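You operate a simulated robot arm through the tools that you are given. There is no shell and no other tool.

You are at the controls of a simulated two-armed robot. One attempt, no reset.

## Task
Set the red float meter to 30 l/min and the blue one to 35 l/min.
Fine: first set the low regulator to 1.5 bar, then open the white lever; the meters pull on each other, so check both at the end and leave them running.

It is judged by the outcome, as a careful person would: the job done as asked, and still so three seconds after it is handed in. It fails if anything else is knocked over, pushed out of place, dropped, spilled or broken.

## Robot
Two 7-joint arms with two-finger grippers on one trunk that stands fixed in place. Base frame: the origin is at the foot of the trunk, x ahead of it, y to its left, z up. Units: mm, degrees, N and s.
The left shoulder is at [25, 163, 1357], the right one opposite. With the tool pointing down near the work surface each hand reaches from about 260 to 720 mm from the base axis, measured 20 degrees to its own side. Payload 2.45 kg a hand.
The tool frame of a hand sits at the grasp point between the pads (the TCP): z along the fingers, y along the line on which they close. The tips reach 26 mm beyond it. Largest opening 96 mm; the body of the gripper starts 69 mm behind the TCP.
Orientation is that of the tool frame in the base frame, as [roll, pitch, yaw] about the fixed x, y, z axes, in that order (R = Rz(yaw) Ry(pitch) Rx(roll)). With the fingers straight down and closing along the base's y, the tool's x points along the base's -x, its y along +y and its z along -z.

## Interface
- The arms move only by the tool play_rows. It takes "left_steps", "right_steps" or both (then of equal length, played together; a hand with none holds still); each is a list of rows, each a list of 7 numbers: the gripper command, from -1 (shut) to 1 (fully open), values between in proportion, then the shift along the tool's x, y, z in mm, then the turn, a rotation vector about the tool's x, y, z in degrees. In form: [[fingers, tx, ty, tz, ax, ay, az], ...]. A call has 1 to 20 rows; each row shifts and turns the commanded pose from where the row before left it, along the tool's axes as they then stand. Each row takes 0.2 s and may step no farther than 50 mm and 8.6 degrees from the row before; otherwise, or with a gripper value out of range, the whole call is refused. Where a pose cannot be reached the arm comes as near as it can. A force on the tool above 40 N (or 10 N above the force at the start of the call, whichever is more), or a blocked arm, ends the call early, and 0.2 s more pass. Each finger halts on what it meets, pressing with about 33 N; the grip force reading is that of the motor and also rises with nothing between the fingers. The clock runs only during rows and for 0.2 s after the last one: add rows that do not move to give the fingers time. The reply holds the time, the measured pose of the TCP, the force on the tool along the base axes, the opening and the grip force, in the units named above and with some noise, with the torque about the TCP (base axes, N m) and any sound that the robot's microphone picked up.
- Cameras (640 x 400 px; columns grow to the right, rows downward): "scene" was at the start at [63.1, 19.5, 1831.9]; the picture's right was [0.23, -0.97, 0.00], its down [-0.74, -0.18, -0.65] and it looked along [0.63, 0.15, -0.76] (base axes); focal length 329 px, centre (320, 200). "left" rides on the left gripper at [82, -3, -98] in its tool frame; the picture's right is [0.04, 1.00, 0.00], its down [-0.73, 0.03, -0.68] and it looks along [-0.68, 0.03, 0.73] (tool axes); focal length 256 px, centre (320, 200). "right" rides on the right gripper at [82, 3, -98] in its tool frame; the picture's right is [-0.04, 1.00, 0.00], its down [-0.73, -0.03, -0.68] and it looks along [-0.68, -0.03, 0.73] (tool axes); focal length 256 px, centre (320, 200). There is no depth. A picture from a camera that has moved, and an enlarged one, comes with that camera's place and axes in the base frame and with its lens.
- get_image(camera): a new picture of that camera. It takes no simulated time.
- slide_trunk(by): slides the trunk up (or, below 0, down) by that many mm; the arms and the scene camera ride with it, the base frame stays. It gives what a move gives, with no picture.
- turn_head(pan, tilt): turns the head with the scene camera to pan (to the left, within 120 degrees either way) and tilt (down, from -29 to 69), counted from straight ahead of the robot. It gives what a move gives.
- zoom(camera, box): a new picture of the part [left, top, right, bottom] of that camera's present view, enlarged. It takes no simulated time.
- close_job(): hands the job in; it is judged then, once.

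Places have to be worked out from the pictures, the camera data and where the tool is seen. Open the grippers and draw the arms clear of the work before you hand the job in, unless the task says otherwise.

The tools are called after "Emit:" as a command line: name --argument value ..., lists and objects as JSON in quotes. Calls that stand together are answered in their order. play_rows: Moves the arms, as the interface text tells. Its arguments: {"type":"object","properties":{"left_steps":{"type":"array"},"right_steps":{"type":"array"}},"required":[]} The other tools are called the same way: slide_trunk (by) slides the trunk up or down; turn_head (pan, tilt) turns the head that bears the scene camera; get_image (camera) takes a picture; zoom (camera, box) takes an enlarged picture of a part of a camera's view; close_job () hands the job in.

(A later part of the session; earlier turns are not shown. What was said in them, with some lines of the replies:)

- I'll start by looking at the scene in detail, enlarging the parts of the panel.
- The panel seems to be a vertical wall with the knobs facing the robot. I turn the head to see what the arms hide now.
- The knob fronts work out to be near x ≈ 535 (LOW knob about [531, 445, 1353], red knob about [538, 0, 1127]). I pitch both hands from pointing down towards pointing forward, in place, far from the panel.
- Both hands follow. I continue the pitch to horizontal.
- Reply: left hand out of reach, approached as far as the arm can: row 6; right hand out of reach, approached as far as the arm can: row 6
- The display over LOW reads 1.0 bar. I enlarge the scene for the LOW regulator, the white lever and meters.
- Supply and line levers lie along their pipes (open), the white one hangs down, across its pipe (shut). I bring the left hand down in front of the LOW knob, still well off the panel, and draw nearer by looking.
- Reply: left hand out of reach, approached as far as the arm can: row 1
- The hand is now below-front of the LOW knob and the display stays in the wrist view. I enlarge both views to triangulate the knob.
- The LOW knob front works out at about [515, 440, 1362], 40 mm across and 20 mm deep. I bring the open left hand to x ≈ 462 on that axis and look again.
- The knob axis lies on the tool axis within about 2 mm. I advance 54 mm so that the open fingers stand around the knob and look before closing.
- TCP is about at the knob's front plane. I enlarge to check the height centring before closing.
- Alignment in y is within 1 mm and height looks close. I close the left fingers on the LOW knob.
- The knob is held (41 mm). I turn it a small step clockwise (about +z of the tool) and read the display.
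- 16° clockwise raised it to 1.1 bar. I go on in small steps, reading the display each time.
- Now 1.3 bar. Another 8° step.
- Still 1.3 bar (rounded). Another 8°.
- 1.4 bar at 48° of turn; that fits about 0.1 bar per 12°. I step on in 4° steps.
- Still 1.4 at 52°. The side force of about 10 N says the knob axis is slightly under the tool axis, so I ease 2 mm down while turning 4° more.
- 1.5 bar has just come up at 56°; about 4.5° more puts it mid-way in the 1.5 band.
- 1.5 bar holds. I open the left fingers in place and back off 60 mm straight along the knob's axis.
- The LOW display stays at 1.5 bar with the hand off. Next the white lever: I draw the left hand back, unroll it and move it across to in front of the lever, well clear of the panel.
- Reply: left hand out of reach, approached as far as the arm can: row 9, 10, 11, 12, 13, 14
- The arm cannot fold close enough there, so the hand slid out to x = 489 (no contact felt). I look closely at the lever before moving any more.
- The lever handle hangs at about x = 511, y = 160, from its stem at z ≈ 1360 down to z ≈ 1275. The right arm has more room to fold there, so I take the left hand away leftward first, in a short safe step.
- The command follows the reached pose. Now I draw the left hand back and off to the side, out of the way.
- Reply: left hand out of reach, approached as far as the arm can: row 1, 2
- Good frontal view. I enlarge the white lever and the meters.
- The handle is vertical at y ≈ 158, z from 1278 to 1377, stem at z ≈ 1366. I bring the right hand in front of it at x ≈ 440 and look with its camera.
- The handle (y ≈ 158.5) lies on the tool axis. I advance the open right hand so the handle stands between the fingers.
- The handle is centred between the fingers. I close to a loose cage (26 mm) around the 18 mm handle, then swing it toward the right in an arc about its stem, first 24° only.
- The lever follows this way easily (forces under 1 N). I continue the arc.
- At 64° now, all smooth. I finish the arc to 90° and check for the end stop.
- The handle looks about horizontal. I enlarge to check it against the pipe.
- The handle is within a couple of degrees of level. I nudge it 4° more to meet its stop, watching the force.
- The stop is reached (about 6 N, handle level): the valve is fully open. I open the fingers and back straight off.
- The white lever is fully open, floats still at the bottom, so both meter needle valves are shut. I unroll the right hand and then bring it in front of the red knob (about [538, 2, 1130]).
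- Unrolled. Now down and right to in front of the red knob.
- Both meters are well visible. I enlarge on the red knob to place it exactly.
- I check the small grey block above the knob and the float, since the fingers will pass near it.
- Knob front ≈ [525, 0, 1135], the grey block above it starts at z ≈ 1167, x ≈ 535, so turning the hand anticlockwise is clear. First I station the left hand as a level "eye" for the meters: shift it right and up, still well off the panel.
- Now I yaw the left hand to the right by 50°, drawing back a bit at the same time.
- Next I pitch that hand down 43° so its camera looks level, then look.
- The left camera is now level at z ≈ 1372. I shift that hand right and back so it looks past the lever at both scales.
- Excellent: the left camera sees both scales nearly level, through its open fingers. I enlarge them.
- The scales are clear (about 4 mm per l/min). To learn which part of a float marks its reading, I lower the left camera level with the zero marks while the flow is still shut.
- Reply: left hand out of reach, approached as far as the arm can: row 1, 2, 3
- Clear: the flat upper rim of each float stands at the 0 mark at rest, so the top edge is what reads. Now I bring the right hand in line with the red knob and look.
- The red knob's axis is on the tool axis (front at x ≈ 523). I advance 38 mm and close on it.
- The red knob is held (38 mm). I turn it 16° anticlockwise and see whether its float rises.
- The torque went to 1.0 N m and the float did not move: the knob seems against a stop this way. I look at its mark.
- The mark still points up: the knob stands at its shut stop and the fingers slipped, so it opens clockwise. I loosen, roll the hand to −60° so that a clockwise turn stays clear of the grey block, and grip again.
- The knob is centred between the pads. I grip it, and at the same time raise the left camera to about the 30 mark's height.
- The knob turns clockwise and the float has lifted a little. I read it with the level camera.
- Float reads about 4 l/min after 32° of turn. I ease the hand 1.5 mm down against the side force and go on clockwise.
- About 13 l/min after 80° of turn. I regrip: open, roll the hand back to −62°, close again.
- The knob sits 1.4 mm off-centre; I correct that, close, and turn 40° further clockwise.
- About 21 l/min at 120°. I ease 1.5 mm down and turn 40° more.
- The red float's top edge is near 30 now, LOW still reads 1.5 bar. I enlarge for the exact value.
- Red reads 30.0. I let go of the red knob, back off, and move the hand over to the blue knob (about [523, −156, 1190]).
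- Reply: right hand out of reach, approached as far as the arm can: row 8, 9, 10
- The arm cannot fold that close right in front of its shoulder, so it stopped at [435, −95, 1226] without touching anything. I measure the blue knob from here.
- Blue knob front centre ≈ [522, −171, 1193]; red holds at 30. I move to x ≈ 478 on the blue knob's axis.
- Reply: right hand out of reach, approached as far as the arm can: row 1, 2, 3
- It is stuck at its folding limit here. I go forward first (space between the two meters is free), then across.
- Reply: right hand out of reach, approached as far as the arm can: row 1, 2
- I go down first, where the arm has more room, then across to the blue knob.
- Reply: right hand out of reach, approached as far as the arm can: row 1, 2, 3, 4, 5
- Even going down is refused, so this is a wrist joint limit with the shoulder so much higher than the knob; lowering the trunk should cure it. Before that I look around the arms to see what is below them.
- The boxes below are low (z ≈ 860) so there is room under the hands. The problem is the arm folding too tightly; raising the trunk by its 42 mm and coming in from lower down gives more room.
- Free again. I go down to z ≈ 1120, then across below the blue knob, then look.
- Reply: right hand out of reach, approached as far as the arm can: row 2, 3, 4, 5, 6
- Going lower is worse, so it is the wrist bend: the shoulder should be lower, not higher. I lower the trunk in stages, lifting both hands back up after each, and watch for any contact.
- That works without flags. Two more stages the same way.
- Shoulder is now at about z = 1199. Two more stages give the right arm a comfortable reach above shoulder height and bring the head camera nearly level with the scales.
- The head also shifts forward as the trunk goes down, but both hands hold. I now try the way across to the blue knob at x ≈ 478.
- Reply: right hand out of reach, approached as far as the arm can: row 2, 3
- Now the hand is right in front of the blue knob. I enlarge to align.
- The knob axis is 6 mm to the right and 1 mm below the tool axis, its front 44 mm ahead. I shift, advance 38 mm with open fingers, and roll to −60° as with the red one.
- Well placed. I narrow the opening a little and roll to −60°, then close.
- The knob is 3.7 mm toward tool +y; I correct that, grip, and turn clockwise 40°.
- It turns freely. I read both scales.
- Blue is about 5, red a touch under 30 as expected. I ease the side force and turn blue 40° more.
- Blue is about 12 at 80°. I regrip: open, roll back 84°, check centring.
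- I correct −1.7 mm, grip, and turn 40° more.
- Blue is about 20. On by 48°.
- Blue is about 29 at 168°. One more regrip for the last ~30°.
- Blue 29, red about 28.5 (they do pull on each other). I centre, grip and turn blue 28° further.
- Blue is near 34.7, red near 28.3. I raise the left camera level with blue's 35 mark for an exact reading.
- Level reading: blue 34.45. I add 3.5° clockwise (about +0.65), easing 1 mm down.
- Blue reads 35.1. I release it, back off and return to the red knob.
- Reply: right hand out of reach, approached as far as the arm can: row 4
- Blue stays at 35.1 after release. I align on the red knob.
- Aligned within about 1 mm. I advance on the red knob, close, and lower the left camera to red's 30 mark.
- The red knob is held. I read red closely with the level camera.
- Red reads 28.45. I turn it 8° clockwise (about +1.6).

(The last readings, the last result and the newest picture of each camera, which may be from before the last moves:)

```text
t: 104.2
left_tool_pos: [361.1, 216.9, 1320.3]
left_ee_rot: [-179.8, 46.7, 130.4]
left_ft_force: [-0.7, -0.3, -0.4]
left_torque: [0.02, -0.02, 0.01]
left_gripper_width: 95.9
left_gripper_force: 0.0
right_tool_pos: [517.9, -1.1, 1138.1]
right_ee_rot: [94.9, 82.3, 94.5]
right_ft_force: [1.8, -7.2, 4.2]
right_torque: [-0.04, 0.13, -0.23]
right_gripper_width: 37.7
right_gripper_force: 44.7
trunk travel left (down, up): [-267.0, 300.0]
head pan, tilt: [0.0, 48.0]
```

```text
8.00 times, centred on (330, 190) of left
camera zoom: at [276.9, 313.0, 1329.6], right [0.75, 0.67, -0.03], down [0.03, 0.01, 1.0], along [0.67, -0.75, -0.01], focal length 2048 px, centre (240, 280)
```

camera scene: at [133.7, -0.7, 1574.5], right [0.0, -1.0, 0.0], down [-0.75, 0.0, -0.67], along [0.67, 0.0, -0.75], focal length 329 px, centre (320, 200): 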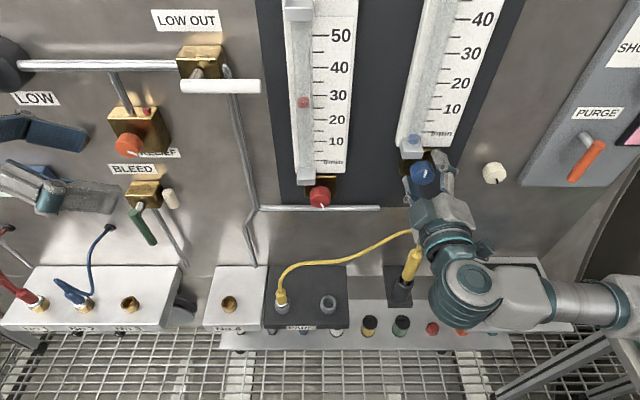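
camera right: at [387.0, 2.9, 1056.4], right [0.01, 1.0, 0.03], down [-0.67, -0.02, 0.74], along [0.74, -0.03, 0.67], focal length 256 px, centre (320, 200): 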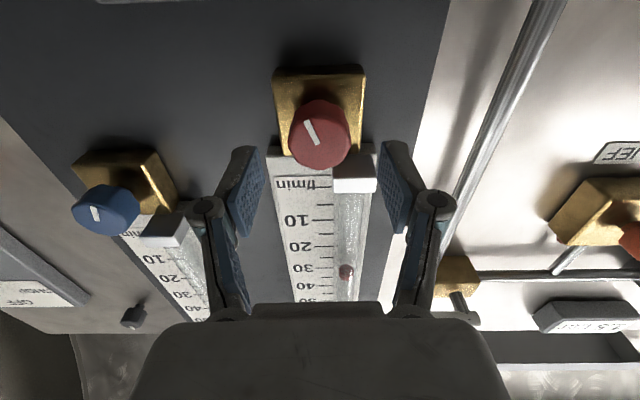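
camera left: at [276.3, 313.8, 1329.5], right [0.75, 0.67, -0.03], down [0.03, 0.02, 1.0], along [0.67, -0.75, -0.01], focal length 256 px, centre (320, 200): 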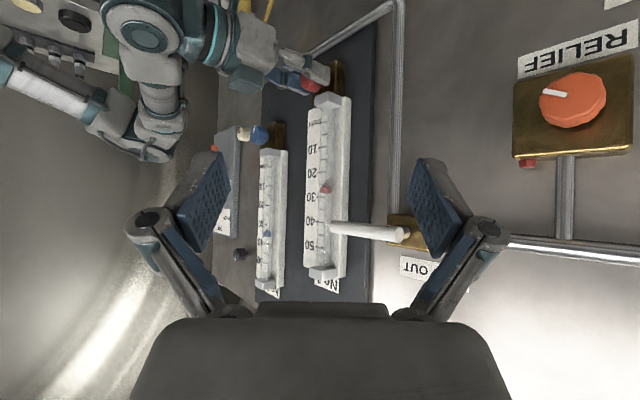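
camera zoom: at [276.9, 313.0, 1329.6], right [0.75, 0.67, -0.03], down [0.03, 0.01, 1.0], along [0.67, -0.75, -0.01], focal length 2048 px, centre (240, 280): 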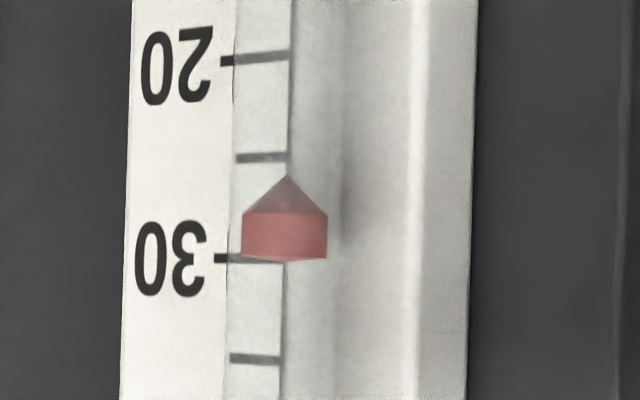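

Red reads 30.0. I let go of the red knob and back off, and raise the left camera to check blue.

Emit:
play_rows --left_steps '[[1, 0, 0, 0, 0, 0, 0], [1, 0, 0, 0, 0, 0, 0], [1, -28.8, 0, -26.8, 0, 0, 0], [1, -28.8, 0, -26.8, 0, 0, 0], [1, 0, 0, 0, 0, 0, 0], [1, 0, 0, 0, 0, 0, 0]]' --right_steps '[[0.15, 0, 0, 0, 0, 0, 0], [0.35, 0, 0, 0, 0, 0, 0], [0.35, 0, 0, -20, 0, 0, 0], [0.35, 0, 0, -25, 0, 0, 0], [0.35, 0, 0, 0, 0, 0, 0], [0.35, 0, 0, 0, 0, 0, 0]]'

Emit:
zoom --camera "left" --box '[245, 170, 305, 220]'

Emit:
zoom --camera "left" --box '[300, 120, 360, 170]'

```text
t: 105.6
left_tool_pos: [361.8, 220.3, 1397.8]
left_ee_rot: [-179.7, 46.9, 130.5]
left_ft_force: [-0.6, -0.4, 0.9]
left_torque: [0.03, 0.02, 0.01]
left_gripper_width: 96.1
left_gripper_force: 0.1
right_tool_pos: [472.2, 5.6, 1138.5]
right_ee_rot: [95.1, 82.5, 94.8]
right_ft_force: [-0.5, 0.5, -0.6]
right_torque: [0.0, -0.01, 0.01]
right_gripper_width: 64.9
right_gripper_force: 0.0
trunk travel left (down, up): [-267.0, 300.0]
head pan, tilt: [0.0, 48.0]
```

```text
8.00 times, centred on (275, 195) of left
camera zoom: at [277.0, 315.9, 1405.5], right [0.75, 0.67, -0.03], down [0.03, 0.02, 1.0], along [0.67, -0.75, -0.01], focal length 2048 px, centre (680, 240)
```

zoom: 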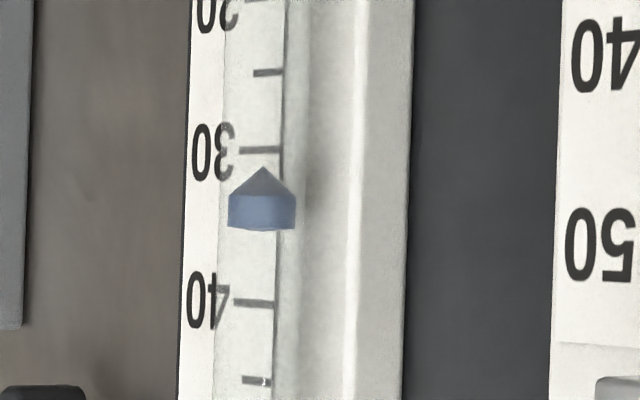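

```text
8.00 times, centred on (330, 145) of left
camera zoom: at [277.0, 315.9, 1405.5], right [0.75, 0.67, -0.03], down [0.03, 0.02, 1.0], along [0.67, -0.75, -0.01], focal length 2048 px, centre (240, 640)
```

zoom: 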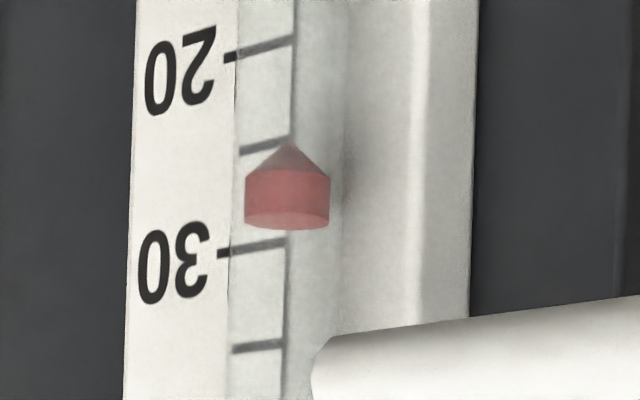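

Blue reads 35.1 with red at 30. I draw the right hand farther back and pitch it down, clear of the work, then check everything again.

Emit:
play_rows --right_steps '[[0.6, 0, 0, -20, 0, 0, -7.5], [1, 0, 0, -15, 0, 0, 0], [1, 0, 0, 0, 0, 8.5, 0], [1, 0, 0, 0, 0, 8.5, 0], [1, 0, 0, -15, 0, 8.5, 0], [1, 0, 0, -20, 0, 8.5, 0], [1, 0, 0, -20, 0, 8.5, 0], [1, 0, 0, 0, 0, 0, 0]]'

Emit:
get_image --camera "scene"

```text
t: 107.4
left_tool_pos: [361.7, 217.9, 1398.6]
left_ee_rot: [-179.6, 46.8, 130.5]
left_ft_force: [1.0, 0.2, 0.1]
left_torque: [-0.01, -0.01, 0.02]
left_gripper_width: 95.9
left_gripper_force: 0.0
right_tool_pos: [387.6, 4.0, 1162.0]
right_ee_rot: [179.9, 46.8, 179.8]
right_ft_force: [-0.7, -0.5, -0.7]
right_torque: [-0.04, 0.03, -0.01]
right_gripper_width: 96.1
right_gripper_force: 0.1
trunk travel left (down, up): [-267.0, 300.0]
head pan, tilt: [0.0, 48.0]
```

```text
taken
camera scene: at [133.7, 1.3, 1574.5], right [0.0, -1.0, 0.0], down [-0.75, 0.0, -0.67], along [0.67, 0.0, -0.75], focal length 329 px, centre (320, 200)
```

scene: 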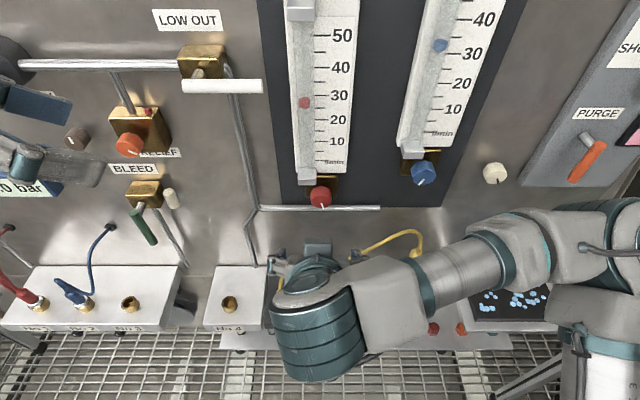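

Both floats stand high now. I turn the head to check the LOW display, the lever and the rest.

Emit:
turn_head --pan 35 --tilt 25

Emit:
get_image --camera "scene"

Emit:
turn_head --pan -5 --tilt 25

Emit:
get_image --camera "scene"

```text
t: 108.4
left_tool_pos: [360.7, 217.2, 1397.2]
left_ee_rot: [-179.7, 46.8, 130.4]
left_ft_force: [0.0, 0.5, 0.4]
left_torque: [-0.01, 0.0, -0.02]
left_gripper_width: 96.2
left_gripper_force: 0.0
right_tool_pos: [387.3, 3.8, 1162.3]
right_ee_rot: [-180.0, 46.9, 179.7]
right_ft_force: [0.1, -0.5, 0.2]
right_torque: [-0.02, 0.01, 0.01]
right_gripper_width: 95.8
right_gripper_force: 0.0
trunk travel left (down, up): [-267.0, 300.0]
head pan, tilt: [35.0, 25.0]
```

```text
taken
camera scene: at [130.5, 54.3, 1609.2], right [0.57, -0.82, 0.0], down [-0.35, -0.24, -0.9], along [0.74, 0.52, -0.43], focal length 329 px, centre (320, 200)
```

scene: 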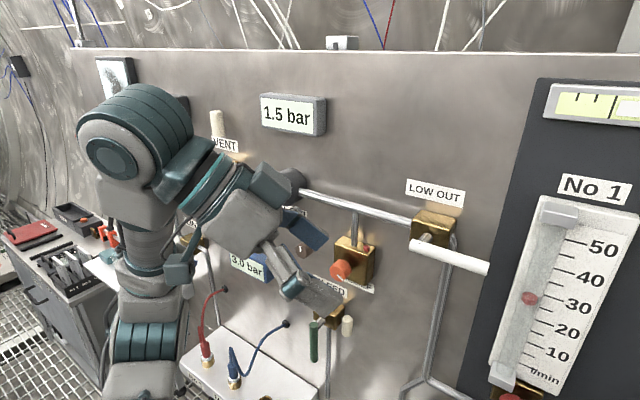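

```text
t: 109.4
left_tool_pos: [362.9, 217.8, 1397.3]
left_ee_rot: [-179.7, 46.8, 130.4]
left_ft_force: [0.1, -0.1, -1.3]
left_torque: [-0.03, 0.01, 0.0]
left_gripper_width: 95.9
left_gripper_force: 0.1
right_tool_pos: [386.5, 3.9, 1162.9]
right_ee_rot: [179.9, 46.9, 179.6]
right_ft_force: [0.7, -0.3, 0.1]
right_torque: [0.03, 0.0, -0.04]
right_gripper_width: 95.8
right_gripper_force: 0.1
trunk travel left (down, up): [-267.0, 300.0]
head pan, tilt: [-5.0, 25.0]
```

```text
taken
camera scene: at [146.7, -6.5, 1609.3], right [-0.09, -1.0, 0.0], down [-0.42, 0.04, -0.9], along [0.9, -0.08, -0.43], focal length 329 px, centre (320, 200)
```

scene: 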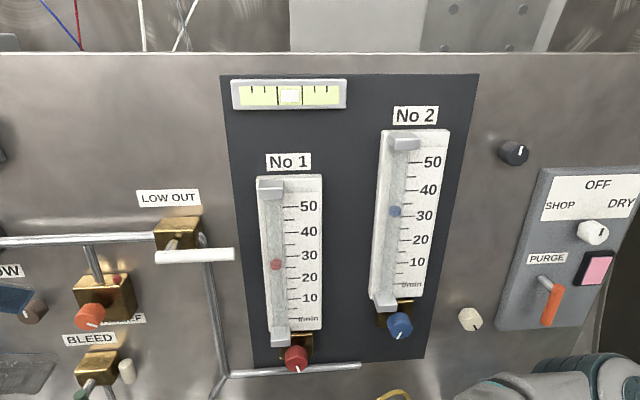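

LOW still shows 1.5 bar, the white lever is level, both floats are up. A last level check of red with nothing touching the knobs.

Emit:
play_rows --left_steps '[[1, 28.8, 0, 26.8, 0, 0, 0], [1, 28.8, 0, 26.8, 0, 0, 0], [1, 0, 0, 0, 0, 0, 0], [1, 0, 0, 0, 0, 0, 0]]'

Emit:
zoom --camera "left" --box '[305, 165, 355, 215]'

Emit:
zoom --camera "left" --box '[315, 180, 345, 205]'

```text
t: 110.4
left_tool_pos: [361.4, 218.1, 1318.7]
left_ee_rot: [-179.7, 46.8, 130.5]
left_ft_force: [0.3, 0.3, 0.4]
left_torque: [0.0, -0.03, 0.01]
left_gripper_width: 96.2
left_gripper_force: 0.1
right_tool_pos: [387.9, 2.2, 1163.1]
right_ee_rot: [179.9, 46.9, 179.6]
right_ft_force: [0.1, -1.2, -0.4]
right_torque: [0.01, -0.04, 0.0]
right_gripper_width: 96.1
right_gripper_force: 0.0
trunk travel left (down, up): [-267.0, 300.0]
head pan, tilt: [-5.0, 25.0]
```

```text
8.00 times, centred on (330, 190) of left
camera zoom: at [275.6, 313.1, 1327.1], right [0.75, 0.67, -0.03], down [0.03, 0.02, 1.0], along [0.67, -0.75, -0.01], focal length 2048 px, centre (240, 280)
```

zoom: 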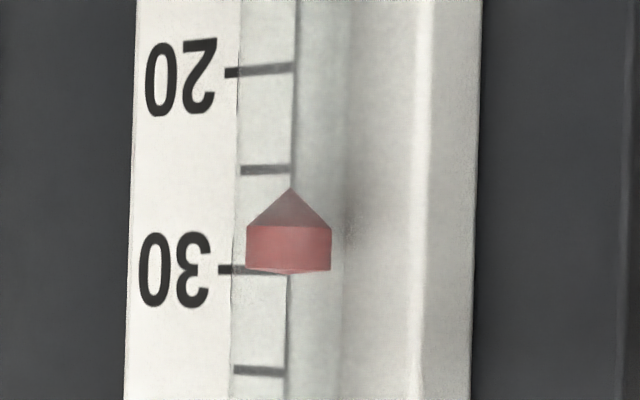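

```text
16.00 times, centred on (330, 192) of left
camera zoom: at [275.6, 313.1, 1327.1], right [0.75, 0.67, -0.03], down [0.03, 0.02, 1.0], along [0.67, -0.75, -0.01], focal length 4096 px, centre (160, 320)
```

zoom: 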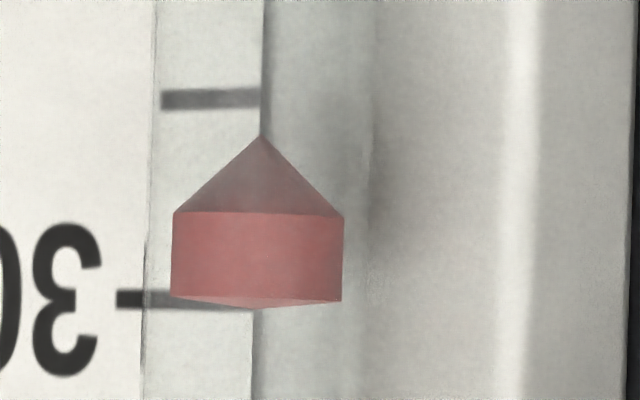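

Red is at 30.0 and blue at 35.1 with hands off. I draw the left hand back a little more, wait a few seconds and look one last time.

Emit:
play_rows --left_steps '[[1, 0, 0, -30, 0, 0, 0], [1, 0, 0, -30, 0, 0, 0], [1, 0, 0, 0, 0, 0, 0], [1, 0, 0, 0, 0, 0, 0], [1, 0, 0, 0, 0, 0, 0], [1, 0, 0, 0, 0, 0, 0], [1, 0, 0, 0, 0, 0, 0], [1, 0, 0, 0, 0, 0, 0], [1, 0, 0, 0, 0, 0, 0], [1, 0, 0, 0, 0, 0, 0], [1, 0, 0, 0, 0, 0, 0], [1, 0, 0, 0, 0, 0, 0], [1, 0, 0, 0, 0, 0, 0], [1, 0, 0, 0, 0, 0, 0], [1, 0, 0, 0, 0, 0, 0]]'

Emit:
get_image --camera "left"

Emit:
zoom --camera "left" --box '[250, 150, 350, 250]'

Emit:
get_image --camera "scene"

```text
t: 113.6
left_tool_pos: [334.1, 252.8, 1359.1]
left_ee_rot: [-179.7, 46.8, 130.4]
left_ft_force: [0.4, 0.2, 0.0]
left_torque: [-0.01, -0.01, 0.02]
left_gripper_width: 96.0
left_gripper_force: 0.1
right_tool_pos: [386.7, 3.4, 1162.6]
right_ee_rot: [179.9, 46.9, 179.6]
right_ft_force: [0.1, 0.5, -0.4]
right_torque: [-0.03, 0.01, 0.01]
right_gripper_width: 96.1
right_gripper_force: 0.0
trunk travel left (down, up): [-267.0, 300.0]
head pan, tilt: [-5.0, 25.0]
```

```text
taken
camera left: at [248.3, 349.0, 1367.7], right [0.75, 0.67, -0.03], down [0.03, 0.02, 1.0], along [0.67, -0.75, -0.01], focal length 256 px, centre (320, 200)
```

left: 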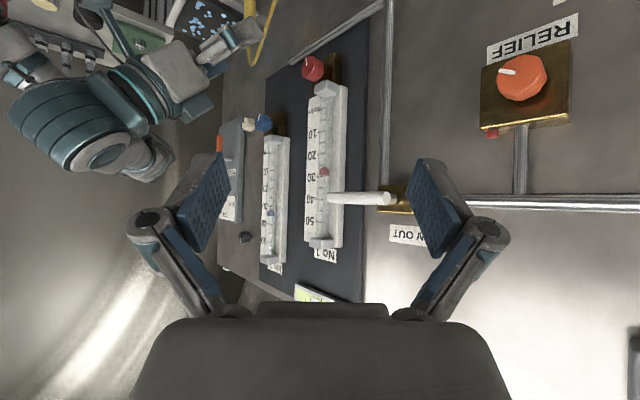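

```text
4.00 times, centred on (300, 200) of left
camera zoom: at [248.3, 349.0, 1367.7], right [0.75, 0.67, -0.03], down [0.03, 0.02, 1.0], along [0.67, -0.75, -0.01], focal length 1024 px, centre (400, 200)
```

zoom: 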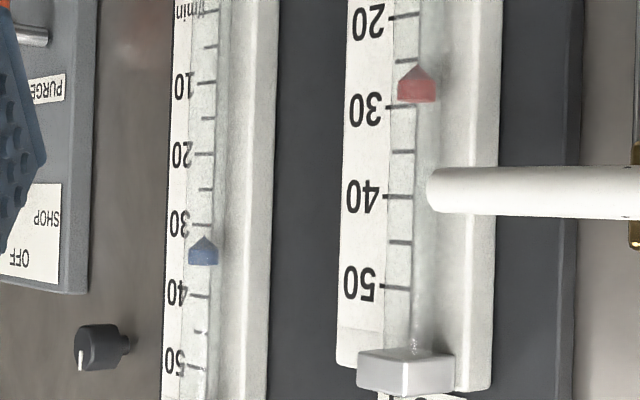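

```text
taken
camera scene: at [146.4, -6.1, 1609.3], right [-0.09, -1.0, 0.0], down [-0.42, 0.04, -0.9], along [0.9, -0.08, -0.43], focal length 329 px, centre (320, 200)
```

scene: 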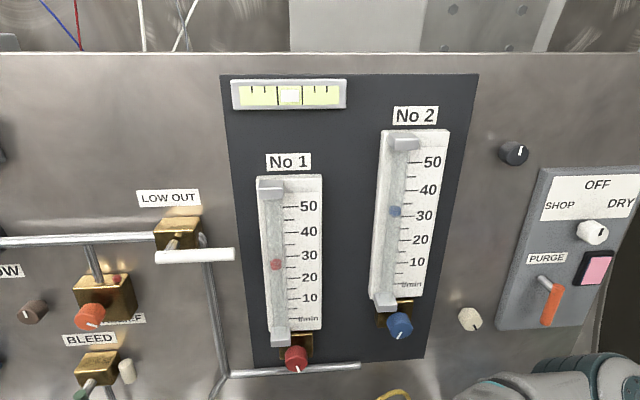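

Readings are steady: LOW 1.5 bar, the white lever fully open, red at 30 and blue at 35. Both hands are open and clear of the panel, so I hand the job in.

Emit:
close_job

```text
The job is handed in.
```

The red meter is set to 30 l/min and the blue one to 35 l/min, and both are still running. I read the top rim of each float with a level camera: red at 30.0 and blue at about 35.1.

- **Low regulator:** set to 1.5 bar before I opened the white lever. It still read 1.5 bar when I last checked it, after both meters were set.
- **White lever:** fully open, against its stop.
- **Interaction between meters:** opening blue pulled red down to about 28.4. I brought red back up, then checked both again; they were steady a few seconds later.
- **Knob direction:** I first turned the red knob the wrong way, against its shut stop. The fingers slipped and the knob did not move. Both meter knobs open clockwise.

To reach the blue knob I lowered the trunk, and I left it lowered by about 258 mm from where it started. I saw nothing else knocked or moved, and both grippers are open and clear of the panel.
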